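You operate a simulated robot arm through the tools that you are given. There is no shell and no other tool. Be economical: measure what you need, move in short steps, check, and stop when the job is done.

Carry out the task below with a simulated robot arm. There is one attempt and no reset: what you move stays moved.

## Task
Fish the rotten potato out of the water basin and fill it to the line.
Fine: potato into the grey bin; pump the trolley up to bench height before you lift the can, stand it back there and leave the deck up. Set down upright: green can.

The check looks at the end state, three seconds after you hand in, the way a careful person would. Anything else that was tipped, shoved, dropped, spilled or broken makes it a failure.

## Robot
A 6-joint arm with a two-finger parallel gripper on a trunk, on a base that drives. Base frame: it is fixed to the floor where the robot stands at the start and does not move with it; the origin is under the middle of the robot, x ahead of it, y to its left, z up. Lengths are in cm, angles in degrees, forces in N, time in s.
With the tool pointing down near the work surface it reaches from about 20 to 44 cm from the robot's upright axis, wherever it stands. Its first joint turns from -166.0 to 166.0 degrees. Places, roughly: blue tray (29x19x5 cm) [70, -50, 80]; cracked potato (7x5x5 cm) [70, -60, 80]; green potato (7x5x5 cm) [70, -50, 80]; grey bin [50, -120, 70]; top of the trolley deck [80, 60, 60]; trolley deck [80, 60, 60]; trolley pump handle [50, 90, 90]; trolley release lever [80, 90, 110]; water basin [50, 10, 70]. Payload 4.1 kg.
The tool frame sits at the grasp point between the pads (the TCP): z along the fingers, y along the line on which they close. The tips reach 2.3 cm beyond it. The gripper opens to 9.4 cm. The fingers are 3.8 cm wide and 1 cm thick; the gripper's body (5.4 by 9.6 cm) begins 3.9 cm behind the TCP.
Orientation is that of the tool frame in the base frame, as a unit quaternion [x, y, z, w]. With the fingers straight down and closing along the base's y, the tool's x points along the base's -x, its y along +y and its z along -z.

## Interface
- The arm moves only by the tool send_rows. Its argument "increments" is one flat list of numbers, 7 for each row, row after row: the shift along the tool's x, y, z in cm, then the turn, a rotation vector about the tool's x, y, z in degrees, then the opening, from 0 (shut) to 1 (fully open). In form: [dx, dy, dz, ax, ay, az, jaw, dx, dy, dz, ax, ay, az, jaw, ...]. A call has 1 to 10 rows; each row shifts and turns the commanded pose from where the row before left it, along the tool's axes as they then stand. A row lasts 0.2 s, in which the tool goes at most 5 cm and 8.6 degrees; a call with a longer step from one row to the next is refused whole, and so is a gripper value outside its range. A pose out of reach is approached as far as the arm can. The call stops where the force on the tool passes 40 N (or 10 N more than at its start, if that is more) or the arm is blocked; 0.2 s more then pass. The fingers move at their own pace (about 4.5 cm/s each) and stop on an object; they squeeze with about 37 N. The grip force told is the motor's: it shows also when the fingers shut on nothing. Time passes only in rows, and 0.2 s behind the last, so rows that do not move let the fingers close. The reply holds the time, the measured pose of the TCP, the force on the tool along the base axes, the opening and the grip force, in the units named above and with some noise, with the torque about the TCP (base axes, N m) and any sound that the robot's microphone picked up.
- Cameras (640 x 400 px; columns grow to the right, rows downward): "scene" is now at [1.68, 19.56, 143.63]; the picture's right is [0.36, -0.93, 0.00], its down [-0.66, -0.26, -0.70] and it looks along [0.65, 0.25, -0.71] (base axes); focal length 245 px, centre (320, 200). "wrist" rides on the gripper at [8.6, 1.6, -7.4] in the tool frame; the picture's right is [-0.18, 0.98, 0.00], its down [-0.58, -0.11, -0.81] and it looks along [-0.79, -0.15, 0.59] (tool axes); focal length 243 px, centre (320, 200).
- get_image(camera): a new picture of that camera. The clock stands still meanwhile.
- slide_trunk(by): slides the trunk up (or, below 0, down) by that many cm; the arm and the scene camera ride with it, the base frame stays. It gives what a move gives, with no picture.
- base_move(legs): drives the robot by 1 to 6 legs, each [ahead, turn to the left] in cm and degrees, along the robot's own axes; the way and the turn of a leg run together, so that a leg with both is an arc; at most 150 cm and 180 degrees a leg. The arm and the cameras ride along, it lands a little off, and it stops where it bumps. It gives what a move gives.
- turn_head(pan, tilt): turns the head with the scene camera to pan (to the left, within 155 degrees either way) and tilt (down, from -29 to 69), counted from straight ahead of the robot. It gives what a move gives.
- point_at(camera, pixels): there is no depth. For up to 12 entries [column, row, z] of the newest picture of that camera ("zoom" is the newest enlarged one), the place [x, y] in the base frame at which the ray of that pixel passes the height z, good to about 0.3 cm. The clock stands still meanwhile.
- zoom(camera, box): a new picture of the part [left, top, right, bottom] of that camera's present view, enlarged. The clock stands still meanwhile.
- hand_in(): hands the job in; it is judged then, once.

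Work in short steps. Measure before you move; look again where a grasp or a placing could have gone wrong, and mend it. You have 80 turns and 60 pictures in all, those below and enlarged ones among them. Open the gripper and draw the arm clear of the work before you hand the job in, unless the task says otherwise; then end with one line.

The tools are called by a JSON object that holds its "name" and its "arguments". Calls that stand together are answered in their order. send_rows: Moves the arm, as the interface text tells. Its arguments: {"type":"object","properties":{"increments":{"type":"array","items":{"type":"number"}}},"required":["increments"]} The other tools are called the same way: slide_trunk (by) slides the trunk up or down; base_move (legs) drives the base; turn_head (pan, tilt) turns the head that bears the scene camera; get_image (camera) takes a picture; point_at (camera, pixels) gives the place at which the rays of pixels pass given heights; zoom (camera, box) takes an enlarged picture of a part of a camera's view; hand_in () hands the job in.

At the start:

```text
time: 0.0
ee_pos: [37.78, 14.01, 122.69]
tcp_rot: [0.0, 1.0, 0.0, 0.0]
contact_force: [0.3, -0.4, -0.1]
ft_torque: [-0.03, -0.01, 0.01]
gripper_width: 9.42
grip_force: 0.1
trunk travel left (down, up): [-40.0, 19.0]
robot x, y, heading: [0.01, 0.02, -0.2]
head pan, tilt: [21.2, 45.4]
```

scene: 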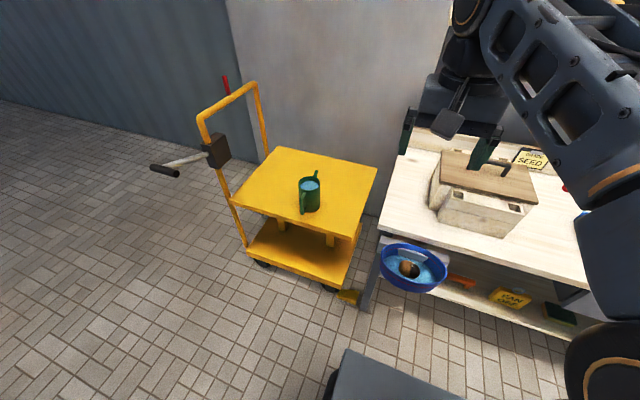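
wrist: 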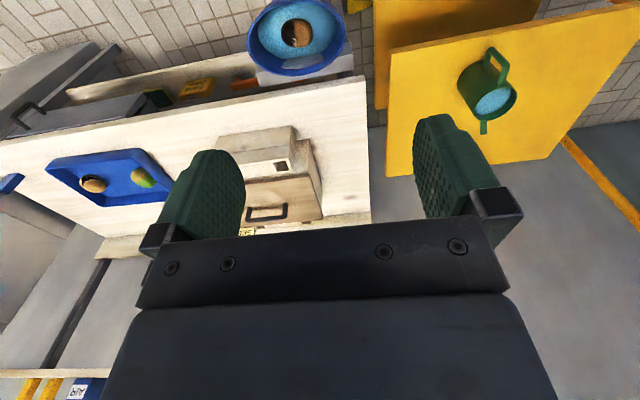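

The basin is at about (413,267) in the scene picture, with one potato in it; the trolley carries the green can at (310,195). I zoom in on both before moving.

{"name": "zoom", "arguments": {"camera": "scene", "box": [350, 220, 480, 310]}}

{"name": "zoom", "arguments": {"camera": "scene", "box": [140, 60, 400, 310]}}

{"name": "point_at", "arguments": {"camera": "scene", "pixels": [[409, 270, 68], [413, 260, 73], [380, 262, 73], [447, 272, 73], [310, 195, 60], [310, 207, 60], [165, 170, 90], [380, 235, 80]]}}

```text
4.44 times, centred on (415, 265) of scene
```

zoom: 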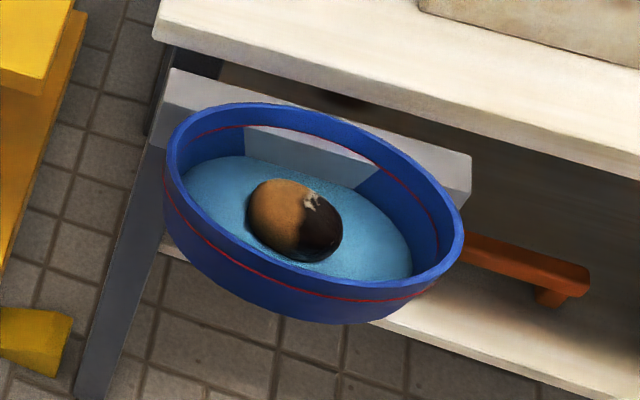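

```text
1.60 times, centred on (270, 185) of scene
```

zoom: 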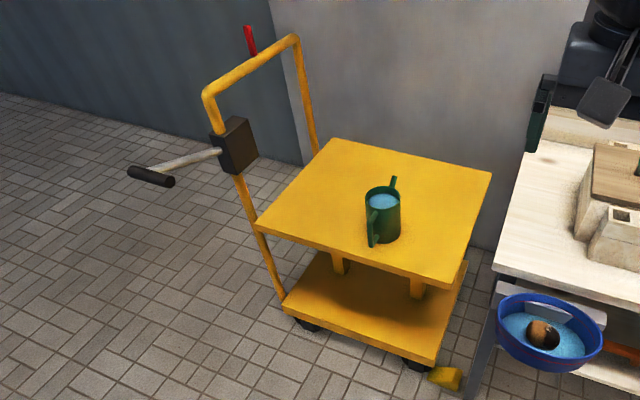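

```text
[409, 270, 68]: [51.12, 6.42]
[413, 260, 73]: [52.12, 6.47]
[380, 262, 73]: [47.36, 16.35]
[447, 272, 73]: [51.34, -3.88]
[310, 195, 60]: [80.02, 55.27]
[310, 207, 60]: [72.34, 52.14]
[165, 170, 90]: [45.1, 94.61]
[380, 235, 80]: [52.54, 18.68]
```

The potato lies in the basin around (51, 6), the red fill line is above the water. Now I look right for the grey bin and the bench.

{"name": "turn_head", "arguments": {"pan": -60, "tilt": 30}}

{"name": "get_image", "arguments": {"camera": "scene"}}

```text
time: 1.6
ee_pos: [37.72, 13.88, 122.59]
tcp_rot: [0.0, 1.0, 0.0, 0.0]
contact_force: [-0.8, 0.1, 0.8]
ft_torque: [-0.02, 0.0, 0.01]
gripper_width: 9.42
grip_force: 0.1
trunk travel left (down, up): [-40.0, 19.0]
robot x, y, heading: [0.29, 0.08, -0.1]
head pan, tilt: [-60.0, 30.0]
```

```text
55 pictures are left
```

scene: 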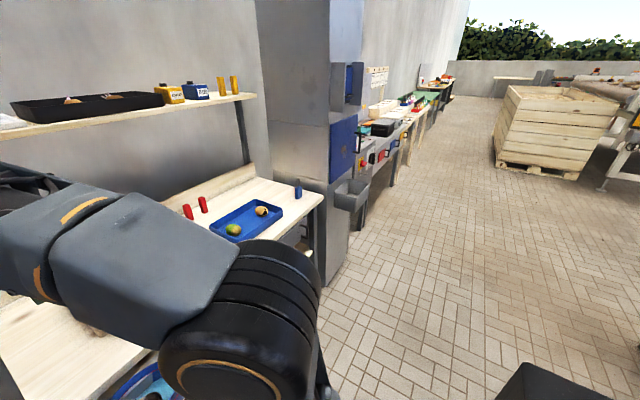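

A grey bin hangs on the pillar's face around (355,192). I zoom in and measure it.

{"name": "zoom", "arguments": {"camera": "scene", "box": [280, 120, 440, 280]}}

{"name": "point_at", "arguments": {"camera": "scene", "pixels": [[336, 187, 80], [357, 196, 80], [371, 177, 80], [350, 175, 80], [322, 195, 80], [311, 200, 80]]}}

```text
2.50 times, centred on (360, 200) of scene
```

zoom: 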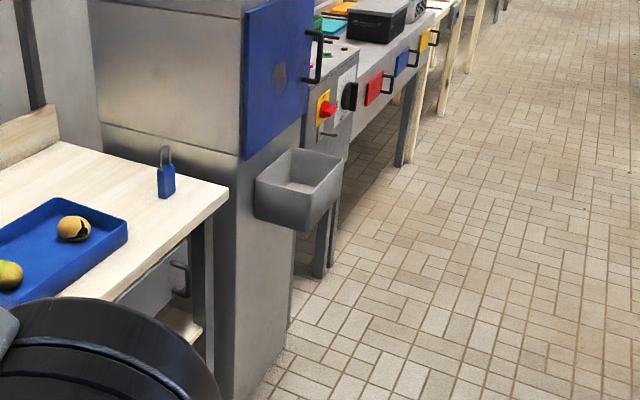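

```text
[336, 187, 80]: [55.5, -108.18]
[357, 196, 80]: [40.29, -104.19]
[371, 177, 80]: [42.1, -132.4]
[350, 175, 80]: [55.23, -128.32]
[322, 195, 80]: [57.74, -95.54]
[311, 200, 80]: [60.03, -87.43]
```

Bin mouth is centred near (48,-118). Now I look down ahead at the base's front, to see how much I may drive forward toward the basin.

{"name": "turn_head", "arguments": {"pan": 10, "tilt": 65}}

{"name": "get_image", "arguments": {"camera": "scene"}}

```text
time: 3.0
ee_pos: [37.71, 14.01, 122.55]
tcp_rot: [0.0, 1.0, 0.0, 0.0]
contact_force: [0.1, -1.0, -0.4]
ft_torque: [-0.02, 0.0, -0.01]
gripper_width: 9.4
grip_force: 0.1
trunk travel left (down, up): [-40.0, 19.0]
robot x, y, heading: [0.04, -0.26, -0.2]
head pan, tilt: [10.0, 65.0]
```

```text
53 pictures are left
```

scene: 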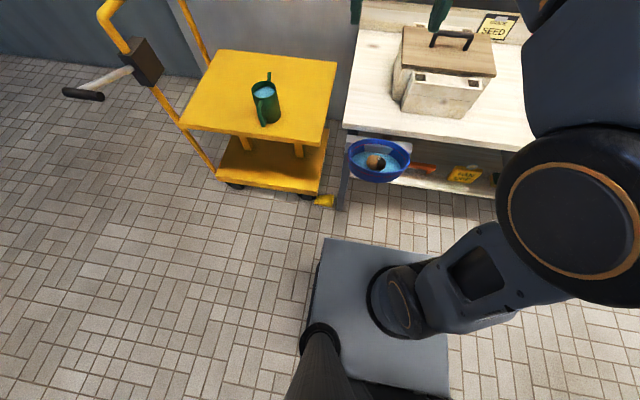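

The base's front edge shows at row ~240; I get its place and the floor line of the bench, plus the basin more exactly.

{"name": "point_at", "arguments": {"camera": "scene", "pixels": [[325, 240, 30], [325, 240, 60], [440, 255, 30], [400, 310, 60], [400, 310, 90], [340, 208, 0], [378, 161, 68], [349, 155, 74], [411, 157, 74], [378, 139, 74], [376, 172, 74], [345, 130, 80]]}}

{"name": "zoom", "arguments": {"camera": "scene", "box": [330, 110, 440, 220]}}

```text
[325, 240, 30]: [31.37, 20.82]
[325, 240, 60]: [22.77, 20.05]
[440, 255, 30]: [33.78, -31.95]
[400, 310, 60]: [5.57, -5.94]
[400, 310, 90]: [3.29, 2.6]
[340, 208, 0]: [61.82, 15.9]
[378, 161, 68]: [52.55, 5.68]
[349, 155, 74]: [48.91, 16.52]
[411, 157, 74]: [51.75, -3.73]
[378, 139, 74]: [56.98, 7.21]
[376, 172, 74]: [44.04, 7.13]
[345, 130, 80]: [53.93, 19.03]
```

```text
3.64 times, centred on (385, 165) of scene
```

zoom: 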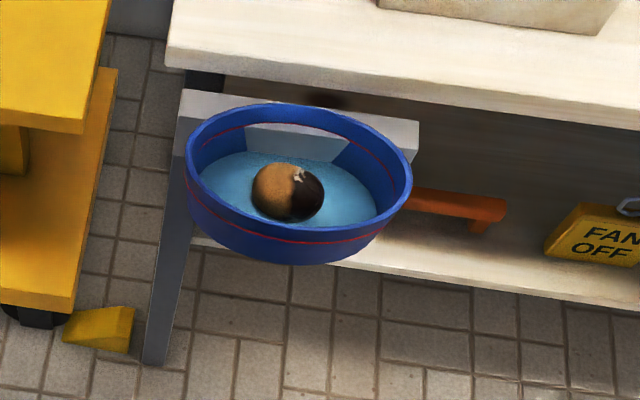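

Base front is at about x=31 and the basin's near rim at x≈43, so there is room. I drive 14 cm ahead and look with both cameras.

{"name": "base_move", "arguments": {"legs": [[14, 0]]}}

{"name": "get_image", "arguments": {"camera": "wrist"}}

{"name": "get_image", "arguments": {"camera": "scene"}}

```text
time: 4.3
ee_pos: [51.78, 13.98, 122.66]
tcp_rot: [0.001, 1.0, 0.0, -0.001]
contact_force: [0.1, -1.1, -0.1]
ft_torque: [0.02, -0.01, 0.01]
gripper_width: 9.4
grip_force: 0.0
trunk travel left (down, up): [-40.0, 19.0]
robot x, y, heading: [13.96, 0.08, -0.0]
head pan, tilt: [10.0, 65.0]
```

```text
51 pictures are left
```

wrist: 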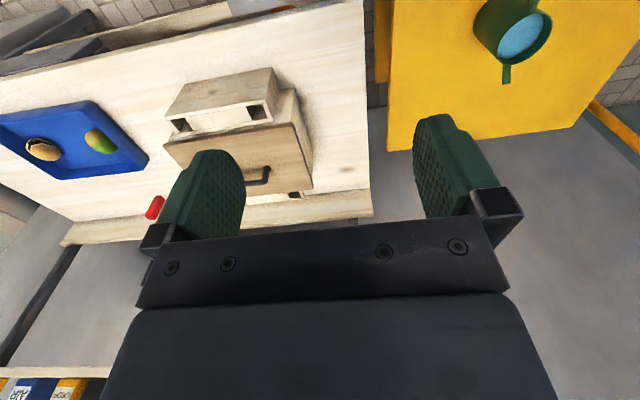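

```text
50 pictures are left
```

scene: 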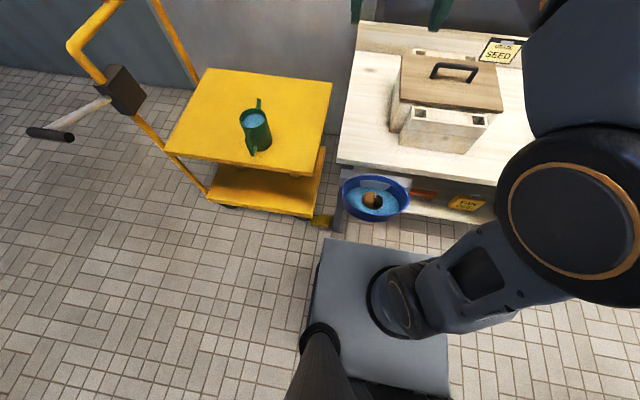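

The drive gives me parallax for heights. I zoom and take rim/bench points at several heights to compare with those before the drive.

{"name": "zoom", "arguments": {"camera": "scene", "box": [320, 150, 430, 260]}}

{"name": "point_at", "arguments": {"camera": "scene", "pixels": [[373, 200, 66], [373, 200, 70], [342, 192, 70], [342, 192, 74], [410, 193, 70], [410, 193, 74], [338, 158, 80], [338, 158, 84]]}}

```text
3.64 times, centred on (375, 205) of scene
```

zoom: 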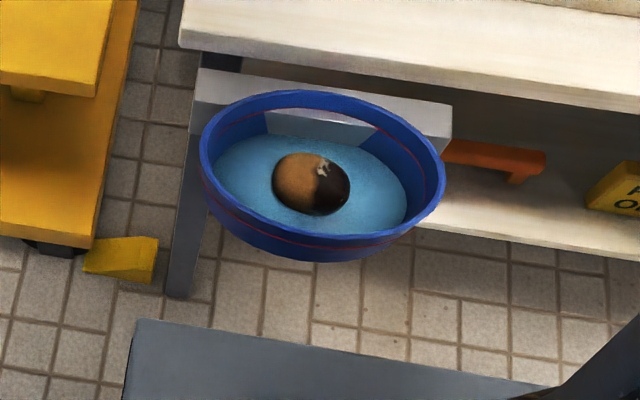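

```text
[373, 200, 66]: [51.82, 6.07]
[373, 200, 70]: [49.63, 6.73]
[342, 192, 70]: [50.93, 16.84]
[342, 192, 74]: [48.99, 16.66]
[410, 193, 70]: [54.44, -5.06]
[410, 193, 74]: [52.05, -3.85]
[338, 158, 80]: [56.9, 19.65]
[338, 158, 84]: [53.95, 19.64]
```

Rim is at z≈74 and the basin is oval: about 20 cm in y, 13 cm in x, centre ≈(50.6, 6.4). The potato's long axis lies along y, so I'll close along x: I shift over it and turn the tool 90°.

{"name": "send_rows", "arguments": {"increments": [0.4, -4, 0, 0, 0, 0, 0.8, 0.3, -4, 0, 0, 0, 0, 0.8, 0, 0, 0, 0, 0, 8.5, 0.8, 0, 0, 0, 0, 0, 8.5, 0.8, 0, 0, 0, 0, 0, 8.5, 0.8, 0, 0, 0, 0, 0, 8.5, 0.8, 0, 0, 0, 0, 0, 8.5, 0.8, 0, 0, 0, 0, 0, 8.5, 0.8, 0, 0, 0, 0, 0, 8.5, 0.8, 0, 0, 0, 0, 0, 8.5, 0.8]}}

{"name": "send_rows", "arguments": {"increments": [0, 0, 0, 0, 0, 8, 0.8, 0, 0, 0, 0, 0, 7, 0.8, 0, 0, 0, 0, 0, 7, 0.8, 0, 0, 0, 0, 0, 0, 0.8]}}

{"name": "slide_trunk", "arguments": {"by": -30}}

{"name": "get_image", "arguments": {"camera": "wrist"}}

{"name": "get_image", "arguments": {"camera": "scene"}}

```text
time: 6.5
ee_pos: [51.03, 5.89, 122.6]
tcp_rot: [0.561, 0.828, 0.0, -0.001]
contact_force: [-0.6, -0.3, -1.1]
ft_torque: [0.01, 0.0, 0.02]
gripper_width: 7.54
grip_force: 0.0
trunk travel left (down, up): [-40.0, 19.0]
robot x, y, heading: [14.02, 0.23, -0.2]
head pan, tilt: [10.0, 65.0]
```

```text
time: 7.5
ee_pos: [51.21, 5.9, 122.68]
tcp_rot: [0.709, 0.706, -0.001, 0.0]
contact_force: [0.3, -0.2, 0.2]
ft_torque: [0.0, 0.05, 0.01]
gripper_width: 7.53
grip_force: 0.0
trunk travel left (down, up): [-40.0, 19.0]
robot x, y, heading: [13.94, 0.08, -0.3]
head pan, tilt: [10.0, 65.0]
```

```text
time: 10.5
ee_pos: [51.09, 5.94, 92.66]
tcp_rot: [0.707, 0.707, 0.0, 0.0]
contact_force: [0.3, -0.5, -0.2]
ft_torque: [-0.03, 0.02, -0.02]
gripper_width: 7.54
grip_force: 0.0
trunk travel left (down, up): [-10.0, 49.0]
robot x, y, heading: [13.77, 0.28, -0.3]
head pan, tilt: [10.0, 65.0]
```

```text
48 pictures are left
```

wrist: 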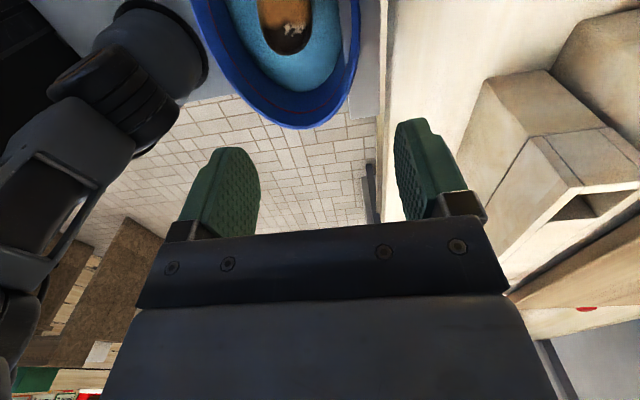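

```text
47 pictures are left
```

scene: 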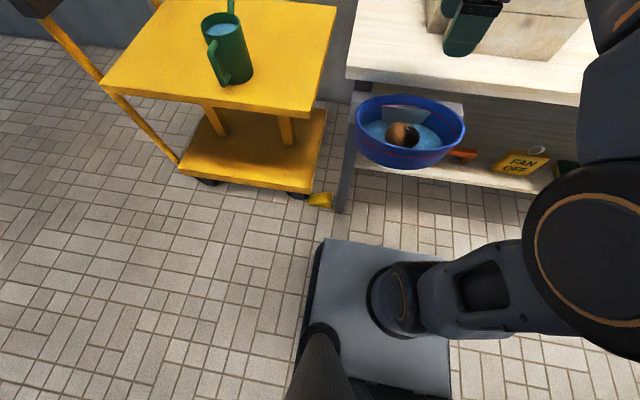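

The scene camera came 30 cm lower, giving good parallax. I measure potato (402,136 scene; ~290,15 wrist) and rim at several heights.

{"name": "point_at", "arguments": {"camera": "scene", "pixels": [[403, 136, 66], [403, 136, 68], [403, 136, 70], [357, 118, 74], [465, 128, 74], [404, 96, 74], [403, 149, 74], [357, 118, 76], [346, 80, 80], [346, 72, 82]]}}

{"name": "point_at", "arguments": {"camera": "wrist", "pixels": [[287, 15, 66], [287, 15, 68], [287, 15, 70], [287, 54, 68], [310, 127, 74], [310, 127, 72], [258, 15, 68], [311, 15, 68], [215, 25, 74], [359, 25, 74]]}}

{"name": "zoom", "arguments": {"camera": "scene", "box": [340, 80, 480, 180]}}

```text
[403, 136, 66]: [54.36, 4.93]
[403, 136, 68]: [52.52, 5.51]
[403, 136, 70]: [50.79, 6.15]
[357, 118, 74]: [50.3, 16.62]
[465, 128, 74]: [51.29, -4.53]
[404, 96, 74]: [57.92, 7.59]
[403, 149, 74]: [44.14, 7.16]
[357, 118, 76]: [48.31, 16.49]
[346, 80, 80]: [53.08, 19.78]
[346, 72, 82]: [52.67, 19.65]
```

```text
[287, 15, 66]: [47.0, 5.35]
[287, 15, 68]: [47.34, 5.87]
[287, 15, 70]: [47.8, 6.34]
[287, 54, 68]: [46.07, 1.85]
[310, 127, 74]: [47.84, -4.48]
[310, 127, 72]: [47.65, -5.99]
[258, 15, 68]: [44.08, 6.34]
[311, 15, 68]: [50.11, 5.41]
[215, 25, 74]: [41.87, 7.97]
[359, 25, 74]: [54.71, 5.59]
```

```text
4.00 times, centred on (410, 130) of scene
```

zoom: 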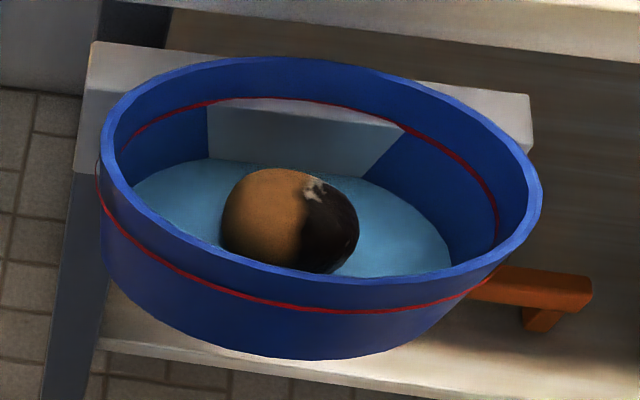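

Triangulating both cameras: potato centre ≈(48.4, 7.0, 72.5), rim z≈77, rim x 43–54.5. I move over it with a narrower opening (6.4 cm), down to z≈80, and check.

{"name": "send_rows", "arguments": {"increments": [1.05, -2.6, 0, 0, 0, 0, 0.68, 0, 0, 4, 0, 0, 0, 0.68, 0, 0, 4, 0, 0, 0, 0.68, 0, 0, 4.5, 0, 0, 0, 0.68, 0, 0, 0, 0, 0, 0, 0.68]}}

{"name": "get_image", "arguments": {"camera": "wrist"}}

{"name": "zoom", "arguments": {"camera": "scene", "box": [320, 60, 500, 180]}}

```text
time: 11.7
ee_pos: [48.47, 7.07, 80.18]
tcp_rot: [0.707, 0.707, 0.0, 0.0]
contact_force: [0.1, 0.0, 0.1]
ft_torque: [0.01, -0.02, -0.03]
gripper_width: 6.36
grip_force: 0.0
trunk travel left (down, up): [-10.0, 49.0]
robot x, y, heading: [14.23, 0.02, -0.0]
head pan, tilt: [10.0, 65.0]
```

```text
45 pictures are left
```

wrist: 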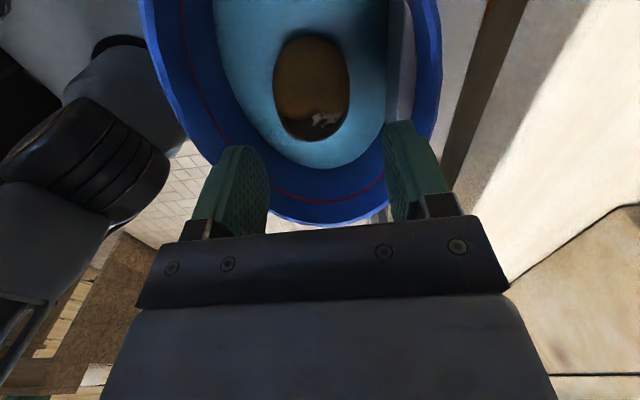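

```text
3.33 times, centred on (410, 120) of scene
```

zoom: 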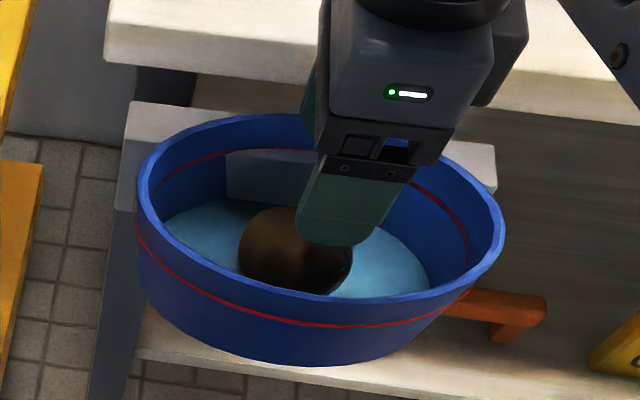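

The potato shows at (312,87) in the wrist view. I measure it and the rim edges.

{"name": "point_at", "arguments": {"camera": "wrist", "pixels": [[312, 87, 72], [312, 87, 70], [273, 85, 72], [350, 85, 72], [315, 141, 72], [305, 35, 73], [160, 70, 77], [435, 70, 77], [195, 70, 77], [415, 70, 77], [335, 226, 77]]}}

{"name": "point_at", "arguments": {"camera": "scene", "pixels": [[403, 136, 72], [366, 134, 72], [357, 118, 77], [465, 128, 77]]}}

```text
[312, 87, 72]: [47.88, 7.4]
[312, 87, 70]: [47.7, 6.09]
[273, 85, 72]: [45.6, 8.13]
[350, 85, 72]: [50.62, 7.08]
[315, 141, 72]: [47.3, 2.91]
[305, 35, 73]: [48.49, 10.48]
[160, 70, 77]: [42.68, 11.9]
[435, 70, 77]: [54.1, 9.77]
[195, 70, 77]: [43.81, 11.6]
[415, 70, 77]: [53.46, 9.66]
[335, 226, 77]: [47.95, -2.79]
```

```text
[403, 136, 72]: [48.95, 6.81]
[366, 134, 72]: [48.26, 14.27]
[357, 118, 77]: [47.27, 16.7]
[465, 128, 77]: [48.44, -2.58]
```

Potato spans x 45.6–50.6, y 3–10.5, centre ≈(48.1, 6.8). I descend gently between the walls to z≈73.

{"name": "send_rows", "arguments": {"increments": [-0.2, -0.25, 2, 0, 0, 0, 0.68, 0, 0, 2, 0, 0, 0, 0.68, 0, 0, 1, 0, 0, 0, 0.68, 0, 0, 1, 0, 0, 0, 0.68, 0, 0, 0.6, 0, 0, 0, 0.68, 0, 0, 0.5, 0, 0, 0, 0.68]}}

{"name": "get_image", "arguments": {"camera": "wrist"}}

```text
time: 13.1
ee_pos: [48.21, 6.72, 73.05]
tcp_rot: [0.708, 0.706, 0.0, 0.0]
contact_force: [1.1, 0.4, -0.5]
ft_torque: [0.01, -0.01, 0.01]
gripper_width: 6.4
grip_force: 0.1
trunk travel left (down, up): [-10.0, 49.0]
robot x, y, heading: [13.71, 0.13, 0.2]
head pan, tilt: [10.0, 65.0]
```

```text
43 pictures are left
```

wrist: 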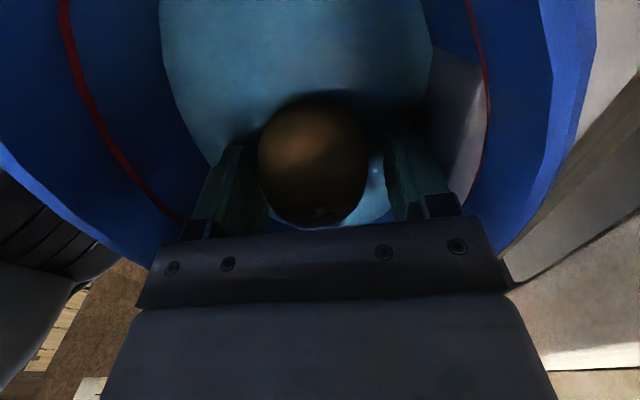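

The potato sits between the pads with both fingers free of the walls. I shut the gripper on it.

{"name": "send_rows", "arguments": {"increments": [0, 0, 0, 0, 0, 0, 0.4, 0, 0, 0, 0, 0, 0, 0.3, 0, 0, 0, 0, 0, 0, 0.2, 0, 0, 0, 0, 0, 0, 0.2]}}

```text
time: 14.1
ee_pos: [48.21, 6.68, 73.01]
tcp_rot: [0.708, 0.707, 0.001, 0.0]
contact_force: [-0.2, 0.6, -0.8]
ft_torque: [0.03, 0.01, 0.03]
gripper_width: 4.91
grip_force: 37.0
trunk travel left (down, up): [-10.0, 49.0]
robot x, y, heading: [14.05, 0.12, 0.1]
head pan, tilt: [10.0, 65.0]
```

The fingers hold at 4.9 cm with 37 N. I lift slowly to z≈88.

{"name": "send_rows", "arguments": {"increments": [0, 0, -0.7, 0, 0, 0, 0.2, 0, 0, -0.8, 0, 0, 0, 0.2, 0, 0, -1, 0, 0, 0, 0.2, 0, 0, -1.5, 0, 0, 0, 0.2, 0, 0, -2, 0, 0, 0, 0.2, 0, 0, -2, 0, 0, 0, 0.2, 0, 0, -2, 0, 0, 0, 0.2, 0, 0, -3, 0, 0, 0, 0.2, 0, 0, -3, 0, 0, 0, 0.2, 0, 0, 0, 0, 0, 0, 0.2]}}

{"name": "get_image", "arguments": {"camera": "wrist"}}

{"name": "get_image", "arguments": {"camera": "scene"}}

```text
time: 16.3
ee_pos: [48.26, 6.81, 89.18]
tcp_rot: [0.707, 0.707, 0.0, 0.0]
contact_force: [0.5, 0.1, -1.2]
ft_torque: [-0.02, 0.01, 0.04]
gripper_width: 4.89
grip_force: 36.4
trunk travel left (down, up): [-10.0, 49.0]
robot x, y, heading: [14.3, -0.15, -0.1]
head pan, tilt: [10.0, 65.0]
```

```text
42 pictures are left
```

wrist: 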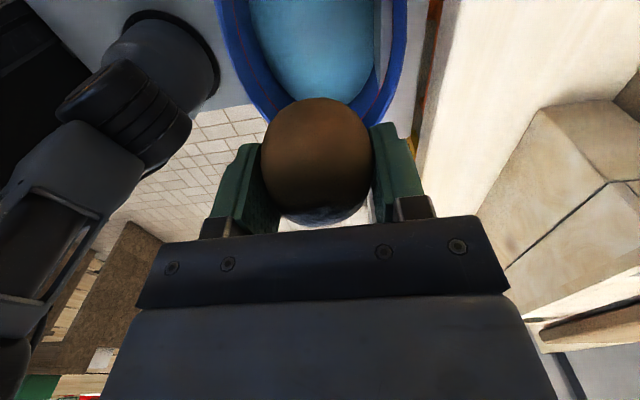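

```text
41 pictures are left
```

scene: 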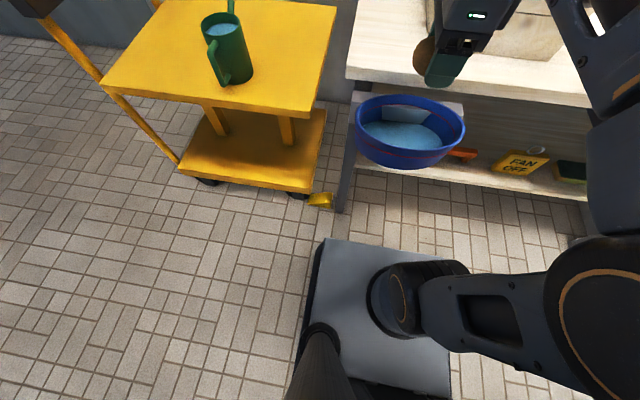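

The potato is out and held; the basin stays in place. I back up, turn right, drive along the bench, and turn to face the bin at y≈-118.

{"name": "base_move", "arguments": {"legs": [[-16, 0], [0, -90], [112, 0], [0, 90]]}}

{"name": "turn_head", "arguments": {"pan": -5, "tilt": 50}}

{"name": "get_image", "arguments": {"camera": "scene"}}

{"name": "get_image", "arguments": {"camera": "wrist"}}

```text
time: 30.8
ee_pos: [30.89, -106.25, 89.02]
tcp_rot: [0.707, 0.707, 0.0, 0.0]
contact_force: [0.5, 0.3, -1.0]
ft_torque: [-0.03, -0.02, 0.04]
gripper_width: 4.82
grip_force: 36.9
trunk travel left (down, up): [-10.0, 49.0]
robot x, y, heading: [-3.17, -113.39, 0.0]
head pan, tilt: [10.0, 65.0]
```

```text
time: 31.6
ee_pos: [30.95, -106.35, 89.15]
tcp_rot: [0.707, 0.708, 0.0, 0.0]
contact_force: [0.3, -1.2, -1.5]
ft_torque: [0.0, -0.01, -0.01]
gripper_width: 4.8
grip_force: 37.1
trunk travel left (down, up): [-10.0, 49.0]
robot x, y, heading: [-3.4, -113.29, -0.1]
head pan, tilt: [-5.0, 50.0]
```

```text
40 pictures are left
```

scene: 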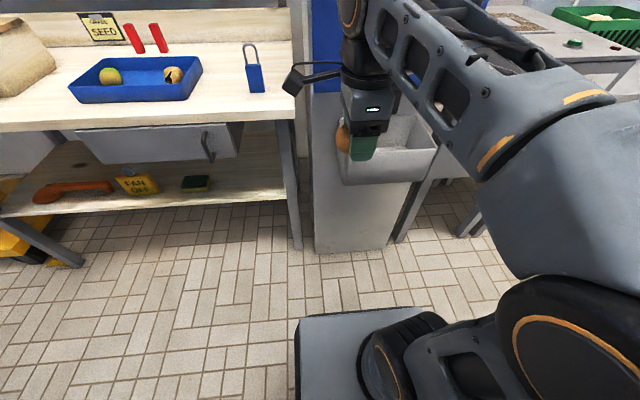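

```text
39 pictures are left
```

wrist: 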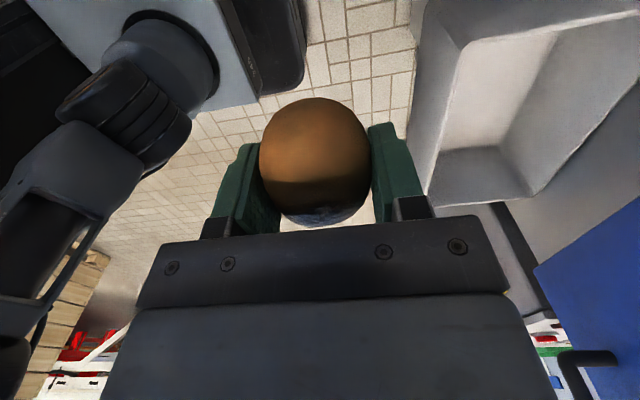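

The bin's mouth is to the right in the wrist view (corner at ~(430,195)) and behind the gripper in the scene. I measure corners in both.

{"name": "point_at", "arguments": {"camera": "wrist", "pixels": [[410, 205, 76], [410, 205, 80], [530, 195, 76], [530, 195, 80], [425, 20, 76], [425, 20, 80], [640, 10, 80], [550, 260, 90]]}}

{"name": "point_at", "arguments": {"camera": "scene", "pixels": [[437, 147, 76], [437, 147, 80], [342, 155, 76], [342, 155, 80], [390, 115, 76], [390, 115, 80], [338, 100, 80]]}}

{"name": "zoom", "arguments": {"camera": "scene", "box": [280, 40, 480, 200]}}

```text
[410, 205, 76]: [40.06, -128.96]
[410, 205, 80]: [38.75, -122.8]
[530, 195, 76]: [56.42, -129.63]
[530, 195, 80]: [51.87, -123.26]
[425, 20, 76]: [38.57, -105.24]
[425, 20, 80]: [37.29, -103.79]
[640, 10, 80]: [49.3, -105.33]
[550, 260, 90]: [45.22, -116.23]
```

```text
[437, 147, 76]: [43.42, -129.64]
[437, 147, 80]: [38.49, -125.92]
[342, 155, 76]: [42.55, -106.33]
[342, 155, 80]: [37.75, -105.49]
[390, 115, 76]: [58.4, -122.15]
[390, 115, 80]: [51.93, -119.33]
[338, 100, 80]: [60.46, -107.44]
```

```text
2.50 times, centred on (380, 120) of scene
```

zoom: 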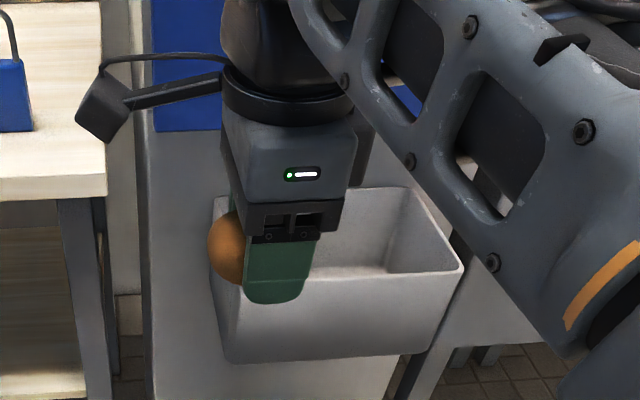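

Bin mouth: x≈39–52, y≈-106…-126, rim z≈79. I drive 8 cm ahead, then move the potato over its centre.

{"name": "base_move", "arguments": {"legs": [[8, 0]]}}

{"name": "send_rows", "arguments": {"increments": [-3.4, 2, 0, 0, 0, 0, 0.2, -3.4, 2, 0, 0, 0, 0, 0.2, -3.2, 2.2, 0, 0, 0, 0, 0.2, 0, 0, 0, 0, 0, 0, 0.2]}}

{"name": "get_image", "arguments": {"camera": "wrist"}}

{"name": "get_image", "arguments": {"camera": "scene"}}

```text
time: 32.6
ee_pos: [38.79, -106.1, 88.99]
tcp_rot: [0.705, 0.709, 0.0, -0.001]
contact_force: [-0.4, -0.1, -1.6]
ft_torque: [0.01, -0.01, 0.0]
gripper_width: 4.81
grip_force: 37.4
trunk travel left (down, up): [-10.0, 49.0]
robot x, y, heading: [4.6, -113.21, 0.3]
head pan, tilt: [-5.0, 50.0]
```

```text
time: 33.6
ee_pos: [45.08, -116.39, 88.84]
tcp_rot: [0.706, 0.708, 0.0, -0.001]
contact_force: [0.0, -0.1, 0.0]
ft_torque: [0.01, 0.01, -0.01]
gripper_width: 4.78
grip_force: 36.9
trunk travel left (down, up): [-10.0, 49.0]
robot x, y, heading: [4.34, -113.38, 0.3]
head pan, tilt: [-5.0, 50.0]
```

```text
37 pictures are left
```

wrist: 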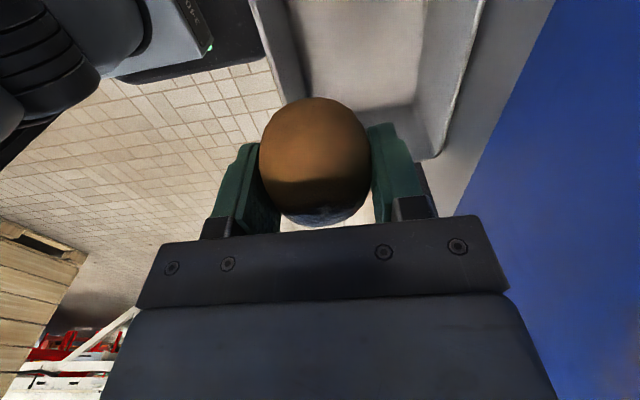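

```text
36 pictures are left
```

scene: 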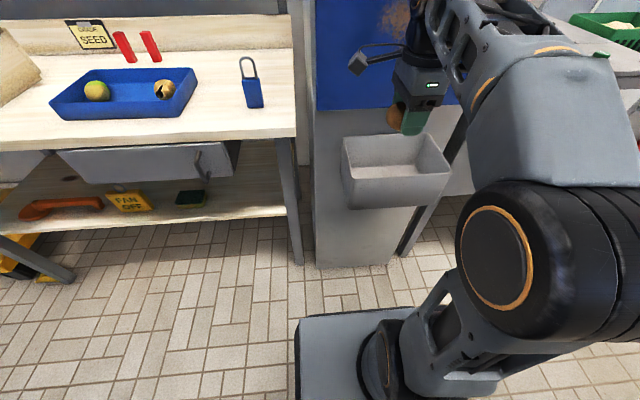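

I check the bin's rim once more from this pose before lowering.

{"name": "point_at", "arguments": {"camera": "scene", "pixels": [[344, 176, 79], [451, 172, 79], [342, 138, 79], [430, 134, 79], [394, 136, 79], [344, 176, 77], [342, 138, 77]]}}

{"name": "point_at", "arguments": {"camera": "wrist", "pixels": [[270, 55, 79], [300, 100, 79], [432, 158, 79], [455, 60, 79], [480, 10, 79], [270, 55, 77], [455, 60, 77]]}}

```text
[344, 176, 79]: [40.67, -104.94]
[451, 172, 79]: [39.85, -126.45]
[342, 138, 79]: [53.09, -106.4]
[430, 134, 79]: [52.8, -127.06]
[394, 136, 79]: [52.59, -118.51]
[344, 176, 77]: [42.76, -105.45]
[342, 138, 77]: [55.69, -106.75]
```

```text
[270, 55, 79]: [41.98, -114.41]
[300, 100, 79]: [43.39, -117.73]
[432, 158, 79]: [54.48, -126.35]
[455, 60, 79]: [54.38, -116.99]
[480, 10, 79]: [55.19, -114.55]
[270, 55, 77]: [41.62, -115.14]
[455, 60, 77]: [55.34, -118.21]
```

Mouth centre is ≈(47,-116). I shift 1.5 cm ahead and lower to z≈77, then open.

{"name": "send_rows", "arguments": {"increments": [0.3, 1.6, 3, 0, 0, 0, 0.2, 0, 0, 3, 0, 0, 0, 0.2, 0, 0, 3, 0, 0, 0, 0.2, 0, 0, 2.5, 0, 0, 0, 0.2, 0, 0, 1.5, 0, 0, 0, 0.2, 0, 0, 0, 0, 0, 0, 0.2]}}

{"name": "send_rows", "arguments": {"increments": [0, 0, 0, 0, 0, 0, 0.65, 0, 0, 0, 0, 0, 0, 0.65, 0, 0, 0, 0, 0, 0, 0.65]}}

{"name": "send_rows", "arguments": {"increments": [0, 0, -2, 0, 0, 0, 0.65, 0, 0, -3, 0, 0, 0, 0.65, 0, 0, -4, 0, 0, 0, 0.65, 0, 0, -4, 0, 0, 0, 0.65, 0, 0, -4, 0, 0, 0, 0.65]}}

{"name": "get_image", "arguments": {"camera": "scene"}}

```text
time: 35.0
ee_pos: [46.68, -115.89, 76.05]
tcp_rot: [0.706, 0.709, 0.0, -0.001]
contact_force: [-0.1, 0.5, -0.9]
ft_torque: [-0.04, 0.02, 0.01]
gripper_width: 4.77
grip_force: 36.8
trunk travel left (down, up): [-10.0, 49.0]
robot x, y, heading: [4.32, -113.17, 0.2]
head pan, tilt: [-5.0, 50.0]
```

```text
time: 35.8
ee_pos: [46.57, -115.86, 76.03]
tcp_rot: [0.706, 0.708, 0.0, 0.0]
contact_force: [0.6, -0.3, -0.8]
ft_torque: [0.0, -0.02, -0.01]
gripper_width: 6.13
grip_force: 0.0
trunk travel left (down, up): [-10.0, 49.0]
robot x, y, heading: [4.6, -113.0, 0.1]
head pan, tilt: [-5.0, 50.0]
```

```text
time: 37.0
ee_pos: [46.76, -115.93, 93.08]
tcp_rot: [0.706, 0.708, 0.0, 0.0]
contact_force: [-0.4, -0.1, 0.1]
ft_torque: [-0.03, -0.03, -0.01]
gripper_width: 6.1
grip_force: 0.0
trunk travel left (down, up): [-10.0, 49.0]
robot x, y, heading: [4.36, -113.65, 0.3]
head pan, tilt: [-5.0, 50.0]
```

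```text
35 pictures are left
```

scene: 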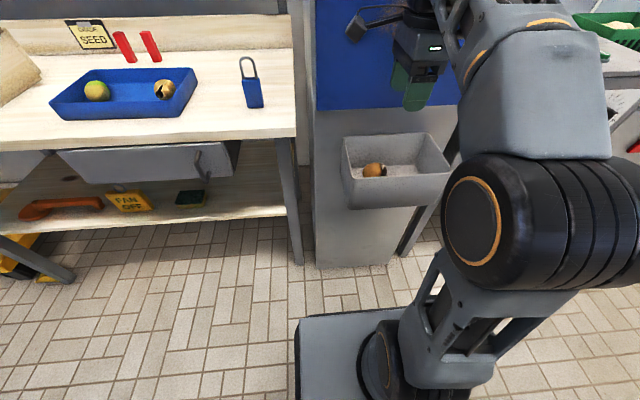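

The potato lies in the grey bin. I draw the arm back and up, and drive to the trolley's handle side (y≈80), keeping away from everything.

{"name": "send_rows", "arguments": {"increments": [0, 0, -3, 0, 0, 0, 0.65, 0, -3, -3, 0, 0, 0, 0.65, 0, -4, -2, 0, 0, 0, 0.65, 0, -4, 0, 0, 0, 0, 0.65, 0, -2, 0, 0, 0, 0, 0.65]}}

{"name": "base_move", "arguments": {"legs": [[-12, 0], [0, 90], [100, 0], [98, 0], [0, -90]]}}

{"name": "turn_head", "arguments": {"pan": 5, "tilt": 35}}

{"name": "get_image", "arguments": {"camera": "scene"}}

{"name": "get_image", "arguments": {"camera": "wrist"}}

```text
time: 38.2
ee_pos: [33.72, -115.87, 97.79]
tcp_rot: [0.706, 0.708, 0.0, 0.001]
contact_force: [-0.1, 0.4, -1.1]
ft_torque: [0.04, 0.02, 0.0]
gripper_width: 6.09
grip_force: 0.0
out of reach, approached as far as the arm can: row 2, 3, 5
trunk travel left (down, up): [-10.0, 49.0]
robot x, y, heading: [4.77, -113.16, -0.1]
head pan, tilt: [-5.0, 50.0]
```

```text
time: 56.7
ee_pos: [17.07, 81.76, 97.95]
tcp_rot: [0.71, 0.704, 0.001, 0.001]
contact_force: [-0.2, 0.3, -0.5]
ft_torque: [0.02, -0.02, 0.0]
gripper_width: 6.12
grip_force: 0.1
trunk travel left (down, up): [-10.0, 49.0]
robot x, y, heading: [-12.14, 84.83, -0.6]
head pan, tilt: [-5.0, 50.0]
```

```text
time: 57.5
ee_pos: [17.05, 81.94, 97.99]
tcp_rot: [0.71, 0.704, 0.001, 0.001]
contact_force: [-0.4, -0.4, 0.0]
ft_torque: [0.01, -0.02, 0.0]
gripper_width: 6.07
grip_force: 0.1
trunk travel left (down, up): [-10.0, 49.0]
robot x, y, heading: [-11.58, 85.22, -0.5]
head pan, tilt: [5.0, 35.0]
```

```text
34 pictures are left
```

scene: 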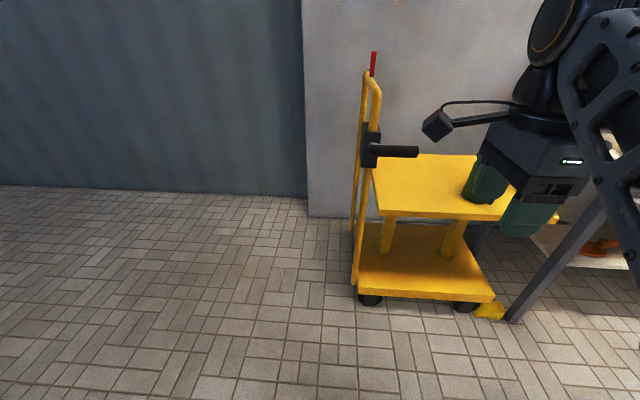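

```text
33 pictures are left
```

wrist: 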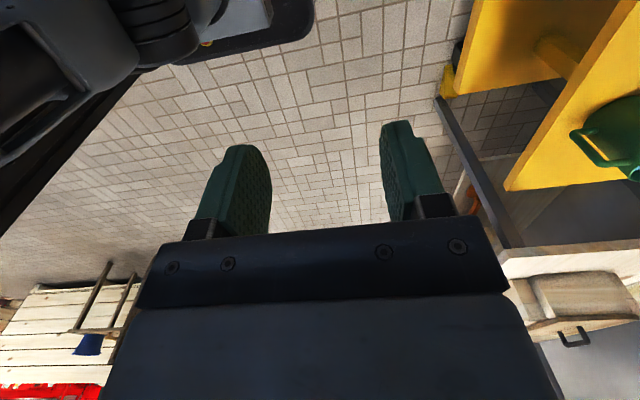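

The pump handle looks like a T-grip across y at (370–418,150), its rod behind it. I zoom in and measure it from here.

{"name": "zoom", "arguments": {"camera": "scene", "box": [330, 40, 450, 200]}}

{"name": "point_at", "arguments": {"camera": "scene", "pixels": [[372, 149, 85], [372, 149, 90], [372, 149, 95], [418, 152, 85], [418, 152, 90], [418, 152, 95], [395, 151, 90], [373, 55, 110]]}}

```text
2.50 times, centred on (390, 120) of scene
```

zoom: 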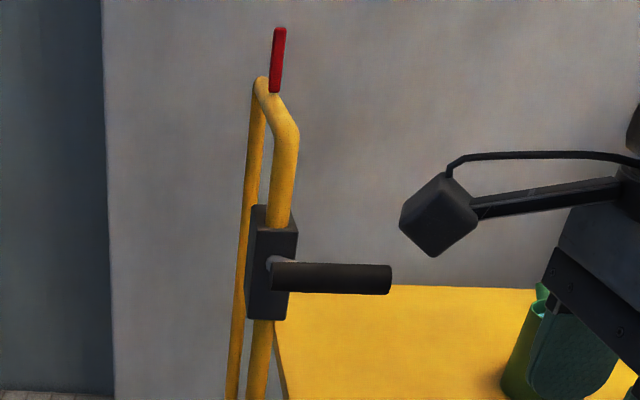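

```text
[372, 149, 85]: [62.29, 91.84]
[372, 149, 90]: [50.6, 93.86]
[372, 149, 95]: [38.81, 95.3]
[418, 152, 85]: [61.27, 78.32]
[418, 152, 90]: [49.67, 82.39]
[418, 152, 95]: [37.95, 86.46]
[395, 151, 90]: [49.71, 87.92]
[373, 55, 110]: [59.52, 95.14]
```

Triangulated with the first picture, the grip is a ~10 cm bar along y, y≈85–95, at x≈42.7, z≈93, with its rod running back in +x. I raise the trunk a little and drive up so it lies ~34 cm ahead.

{"name": "slide_trunk", "arguments": {"by": 8}}

{"name": "base_move", "arguments": {"legs": [[19, 0]]}}

{"name": "turn_head", "arguments": {"pan": -8, "tilt": 50}}

{"name": "get_image", "arguments": {"camera": "scene"}}

{"name": "get_image", "arguments": {"camera": "wrist"}}

```text
time: 58.6
ee_pos: [17.15, 81.8, 105.95]
tcp_rot: [0.71, 0.704, 0.001, 0.003]
contact_force: [0.5, 0.4, -0.2]
ft_torque: [-0.01, -0.02, 0.01]
gripper_width: 6.1
grip_force: 0.0
trunk travel left (down, up): [-18.0, 41.0]
robot x, y, heading: [-11.79, 84.95, -0.5]
head pan, tilt: [5.0, 35.0]
```

```text
time: 60.2
ee_pos: [36.31, 81.65, 105.88]
tcp_rot: [0.71, 0.704, 0.001, 0.003]
contact_force: [-0.3, -0.3, 0.8]
ft_torque: [0.01, -0.03, -0.03]
gripper_width: 6.12
grip_force: 0.0
trunk travel left (down, up): [-18.0, 41.0]
robot x, y, heading: [7.73, 84.94, -0.5]
head pan, tilt: [5.0, 35.0]
```

```text
time: 61.0
ee_pos: [36.47, 81.63, 105.94]
tcp_rot: [0.71, 0.704, 0.002, 0.002]
contact_force: [-0.3, 1.0, -0.2]
ft_torque: [-0.01, 0.04, 0.02]
gripper_width: 6.11
grip_force: 0.1
trunk travel left (down, up): [-18.0, 41.0]
robot x, y, heading: [7.25, 84.73, -0.5]
head pan, tilt: [-8.0, 50.0]
```

```text
31 pictures are left
```

scene: 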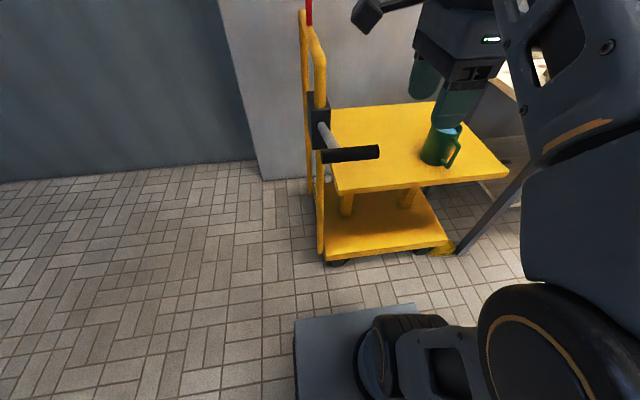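

```text
30 pictures are left
```

wrist: 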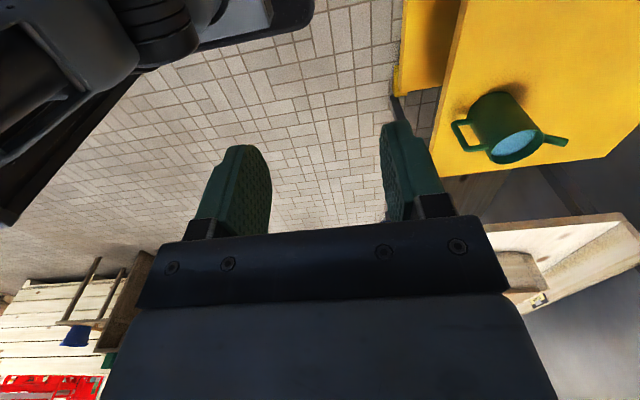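

Now the T-grip shows at (323–380,154), rod running back to the box. I measure it again.

{"name": "point_at", "arguments": {"camera": "scene", "pixels": [[325, 156, 91], [325, 156, 93], [325, 156, 95], [378, 152, 91], [378, 152, 93], [378, 152, 95], [323, 125, 95], [323, 125, 97]]}}

{"name": "zoom", "arguments": {"camera": "scene", "box": [280, 60, 520, 210]}}

```text
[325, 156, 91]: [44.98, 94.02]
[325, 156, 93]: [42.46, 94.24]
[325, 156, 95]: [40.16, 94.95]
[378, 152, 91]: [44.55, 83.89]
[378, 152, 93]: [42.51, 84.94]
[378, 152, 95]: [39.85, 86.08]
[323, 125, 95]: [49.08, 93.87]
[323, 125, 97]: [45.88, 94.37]
```

```text
2.67 times, centred on (400, 135) of scene
```

zoom: 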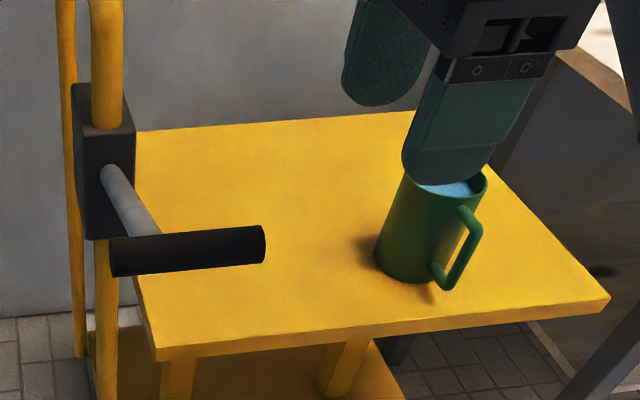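

Grip bar: x≈42.5, z≈93, y 85–94, rod at y≈93.5. I go above it at y≈88, come down to z≈93 with the fingers on either side in x, and close.

{"name": "send_rows", "arguments": {"increments": [3.2, 3, 0, 0, 0, 0, 0.65, 3.1, 3.1, 0, 0, 0, 0, 0.65, 0, 0, 4, 0, 0, 0, 0.65, 0, 0, 4, 0, 0, 0, 0.65, 0, 0, 3, 0, 0, 0, 0.65, 0, 0, 1.9, 0, 0, 0, 0.65, 0, 0, 0, 0, 0, 0, 0.65]}}

{"name": "get_image", "arguments": {"camera": "wrist"}}

```text
time: 62.6
ee_pos: [42.67, 88.03, 93.06]
tcp_rot: [0.709, 0.705, 0.001, 0.002]
contact_force: [-0.2, -0.1, -0.2]
ft_torque: [0.02, 0.0, 0.0]
gripper_width: 6.1
grip_force: 0.0
trunk travel left (down, up): [-18.0, 41.0]
robot x, y, heading: [7.4, 84.76, -0.5]
head pan, tilt: [-8.0, 50.0]
```

```text
28 pictures are left
```

wrist: 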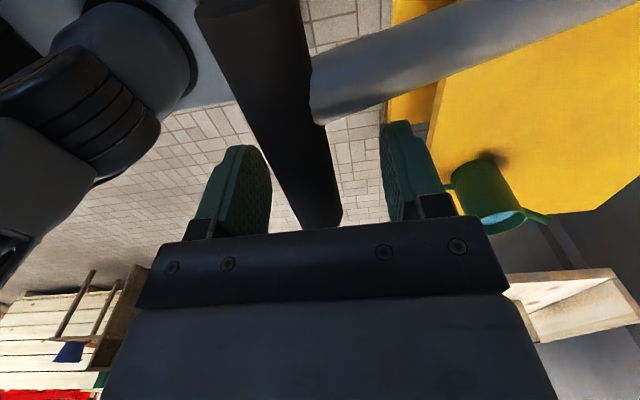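

The bar runs between the pads at (320,190). I close on it.

{"name": "send_rows", "arguments": {"increments": [0, 0, 0, 0, 0, 0, 0.3, 0, 0, 0, 0, 0, 0, 0.1, 0, 0, 0, 0, 0, 0, 0.0, 0, 0, 0, 0, 0, 0, 0.0, 0, 0, 0, 0, 0, 0, 0.0]}}

{"name": "send_rows", "arguments": {"increments": [0, 0, 1, 0, 0, 0, 0, 0, 0, 1, 0, 0, 0, 0, 0, 0, 1, 0, 0, 0, 0, 0, 0, 1, 0, 0, 0, 0]}}

```text
time: 63.7
ee_pos: [42.13, 87.98, 93.07]
tcp_rot: [0.708, 0.706, -0.003, -0.002]
contact_force: [-19.7, -0.4, 0.7]
ft_torque: [0.18, 0.32, 0.45]
gripper_width: 2.54
grip_force: 44.6
trunk travel left (down, up): [-18.0, 41.0]
robot x, y, heading: [7.68, 84.41, -0.4]
head pan, tilt: [-8.0, 50.0]
stopped in row 5: the force on the tool passed its limit at 41 N (the readings are from after the stop); the commanded pose is now the measured one
```

```text
time: 64.2
ee_pos: [41.9, 88.01, 92.09]
tcp_rot: [0.708, 0.706, -0.004, -0.001]
contact_force: [-23.0, -0.7, 8.2]
ft_torque: [0.0, -0.22, 0.22]
gripper_width: 2.58
grip_force: 45.0
trunk travel left (down, up): [-18.0, 41.0]
robot x, y, heading: [7.61, 84.71, -0.3]
head pan, tilt: [-8.0, 50.0]
stopped in row 2: the force on the tool passed its limit at 42 N (the readings are from after the stop); the commanded pose is now the measured one
```

The closed fingers are pushed ~20 N toward -x, so the bar sits a little nearer. I yield 0.5 cm in -x and read again.

{"name": "send_rows", "arguments": {"increments": [0, -0.25, 0, 0, 0, 0, 0, 0, -0.25, 0, 0, 0, 0, 0, 0, 0, 0, 0, 0, 0, 0]}}

```text
time: 65.0
ee_pos: [41.78, 87.94, 92.03]
tcp_rot: [0.709, 0.706, -0.002, -0.001]
contact_force: [4.0, 2.3, 2.3]
ft_torque: [0.0, -0.56, 0.5]
gripper_width: 2.54
grip_force: 45.4
trunk travel left (down, up): [-18.0, 41.0]
robot x, y, heading: [7.27, 85.06, -0.5]
head pan, tilt: [-8.0, 50.0]
```

Force is near zero now. I try the stroke downward in small steps with forces watched.

{"name": "send_rows", "arguments": {"increments": [0, 0, 0.7, 0, 0, 0, 0, 0, 0, 0.7, 0, 0, 0, 0, 0, 0, 0.7, 0, 0, 0, 0]}}

```text
time: 65.8
ee_pos: [41.39, 87.87, 90.02]
tcp_rot: [0.708, 0.706, -0.003, -0.002]
contact_force: [-24.9, -0.1, 7.7]
ft_torque: [-0.32, -0.46, 0.52]
gripper_width: 2.53
grip_force: 45.0
trunk travel left (down, up): [-18.0, 41.0]
robot x, y, heading: [7.19, 85.1, -0.5]
head pan, tilt: [-8.0, 50.0]
```

The bar swings toward -x as it drops, so its pivot is lower, about (59, 87). I follow that arc downward.

{"name": "send_rows", "arguments": {"increments": [0, -0.5, 0.3, 0, 0, 0, 0, 0, -0.15, 1.2, 0, 0, 0, 0, 0, -0.05, 1.2, 0, 0, 0, 0, 0, 0.05, 1.2, 0, 0, 0, 0]}}

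```text
time: 66.8
ee_pos: [40.94, 87.93, 86.04]
tcp_rot: [0.709, 0.705, -0.003, -0.002]
contact_force: [-3.8, -1.1, 4.5]
ft_torque: [-0.55, -0.71, 0.76]
gripper_width: 2.53
grip_force: 44.7
trunk travel left (down, up): [-18.0, 41.0]
robot x, y, heading: [7.54, 84.92, -0.3]
head pan, tilt: [-8.0, 50.0]
```

Low forces; the arc fits. I continue down.

{"name": "send_rows", "arguments": {"increments": [0, 0.0, 1.2, 0, 0, 0, 0, 0, 0.1, 1.2, 0, 0, 0, 0, 0, 0.3, 1.2, 0, 0, 0, 0, 0, 0.4, 1.2, 0, 0, 0, 0]}}

```text
time: 67.8
ee_pos: [41.49, 87.94, 80.95]
tcp_rot: [0.709, 0.706, -0.006, -0.005]
contact_force: [-32.7, 4.6, -5.0]
ft_torque: [-0.19, -0.26, 0.46]
gripper_width: 2.51
grip_force: 45.5
trunk travel left (down, up): [-18.0, 41.0]
robot x, y, heading: [7.53, 84.95, -0.4]
head pan, tilt: [-8.0, 50.0]
```

Radius is larger than I assumed (~26 cm). I correct x and go on down.

{"name": "send_rows", "arguments": {"increments": [0, -0.35, 0.2, 0, 0, 0, 0, 0, 0.1, 1, 0, 0, 0, 0, 0, 0.2, 1, 0, 0, 0, 0, 0, 0.25, 1, 0, 0, 0, 0]}}

{"name": "get_image", "arguments": {"camera": "scene"}}

```text
time: 68.8
ee_pos: [42.16, 88.0, 78.06]
tcp_rot: [0.708, 0.706, -0.001, 0.001]
contact_force: [16.1, 6.6, 11.5]
ft_torque: [-0.48, -0.7, 0.55]
gripper_width: 2.57
grip_force: 44.6
trunk travel left (down, up): [-18.0, 41.0]
robot x, y, heading: [7.44, 85.08, -0.4]
head pan, tilt: [-8.0, 50.0]
```

```text
27 pictures are left
```

scene: 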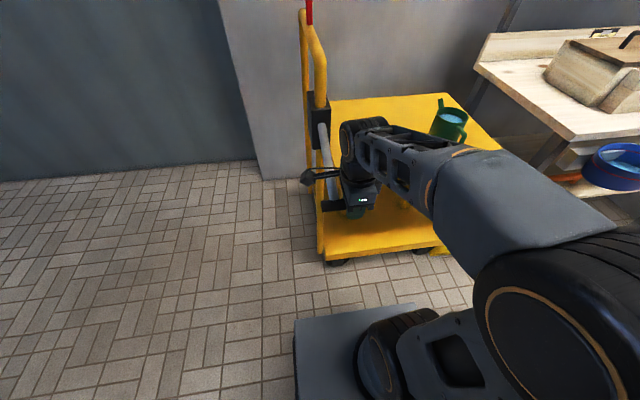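

The can and deck have visibly risen (can from row 147 to ~122). I keep pressing down to find the end of the stroke.

{"name": "send_rows", "arguments": {"increments": [0, 0.3, 0.5, 0, 0, 0, 0, 0, 0.35, 1, 0, 0, 0, 0, 0, 0.4, 1, 0, 0, 0, 0]}}

```text
time: 69.3
ee_pos: [42.26, 87.92, 77.71]
tcp_rot: [0.708, 0.706, -0.001, 0.001]
contact_force: [-8.1, 0.9, 18.7]
ft_torque: [-0.17, 0.28, 0.17]
gripper_width: 2.55
grip_force: 44.8
trunk travel left (down, up): [-18.0, 41.0]
robot x, y, heading: [7.42, 85.08, -0.5]
head pan, tilt: [-8.0, 50.0]
stopped in row 2: the force on the tool passed its limit at 49 N (the readings are from after the stop); the commanded pose is now the measured one
```

End of stroke at z≈78. I follow the same arc back up.

{"name": "send_rows", "arguments": {"increments": [0, -0.4, -1.2, 0, 0, 0, 0, 0, -0.4, -1.8, 0, 0, 0, 0, 0, -0.3, -1.8, 0, 0, 0, 0, 0, -0.1, -1.8, 0, 0, 0, 0, 0, 0, -1.8, 0, 0, 0, 0, 0, 0.1, -1.8, 0, 0, 0, 0, 0, 0.2, -1.8, 0, 0, 0, 0, 0, 0.5, -1.8, 0, 0, 0, 0]}}

```text
time: 71.1
ee_pos: [41.6, 88.05, 91.45]
tcp_rot: [0.708, 0.706, 0.0, -0.001]
contact_force: [-29.5, -4.1, 5.4]
ft_torque: [0.24, 0.51, 0.67]
gripper_width: 2.54
grip_force: 44.8
trunk travel left (down, up): [-18.0, 41.0]
robot x, y, heading: [7.29, 84.77, -0.4]
head pan, tilt: [-8.0, 50.0]
```

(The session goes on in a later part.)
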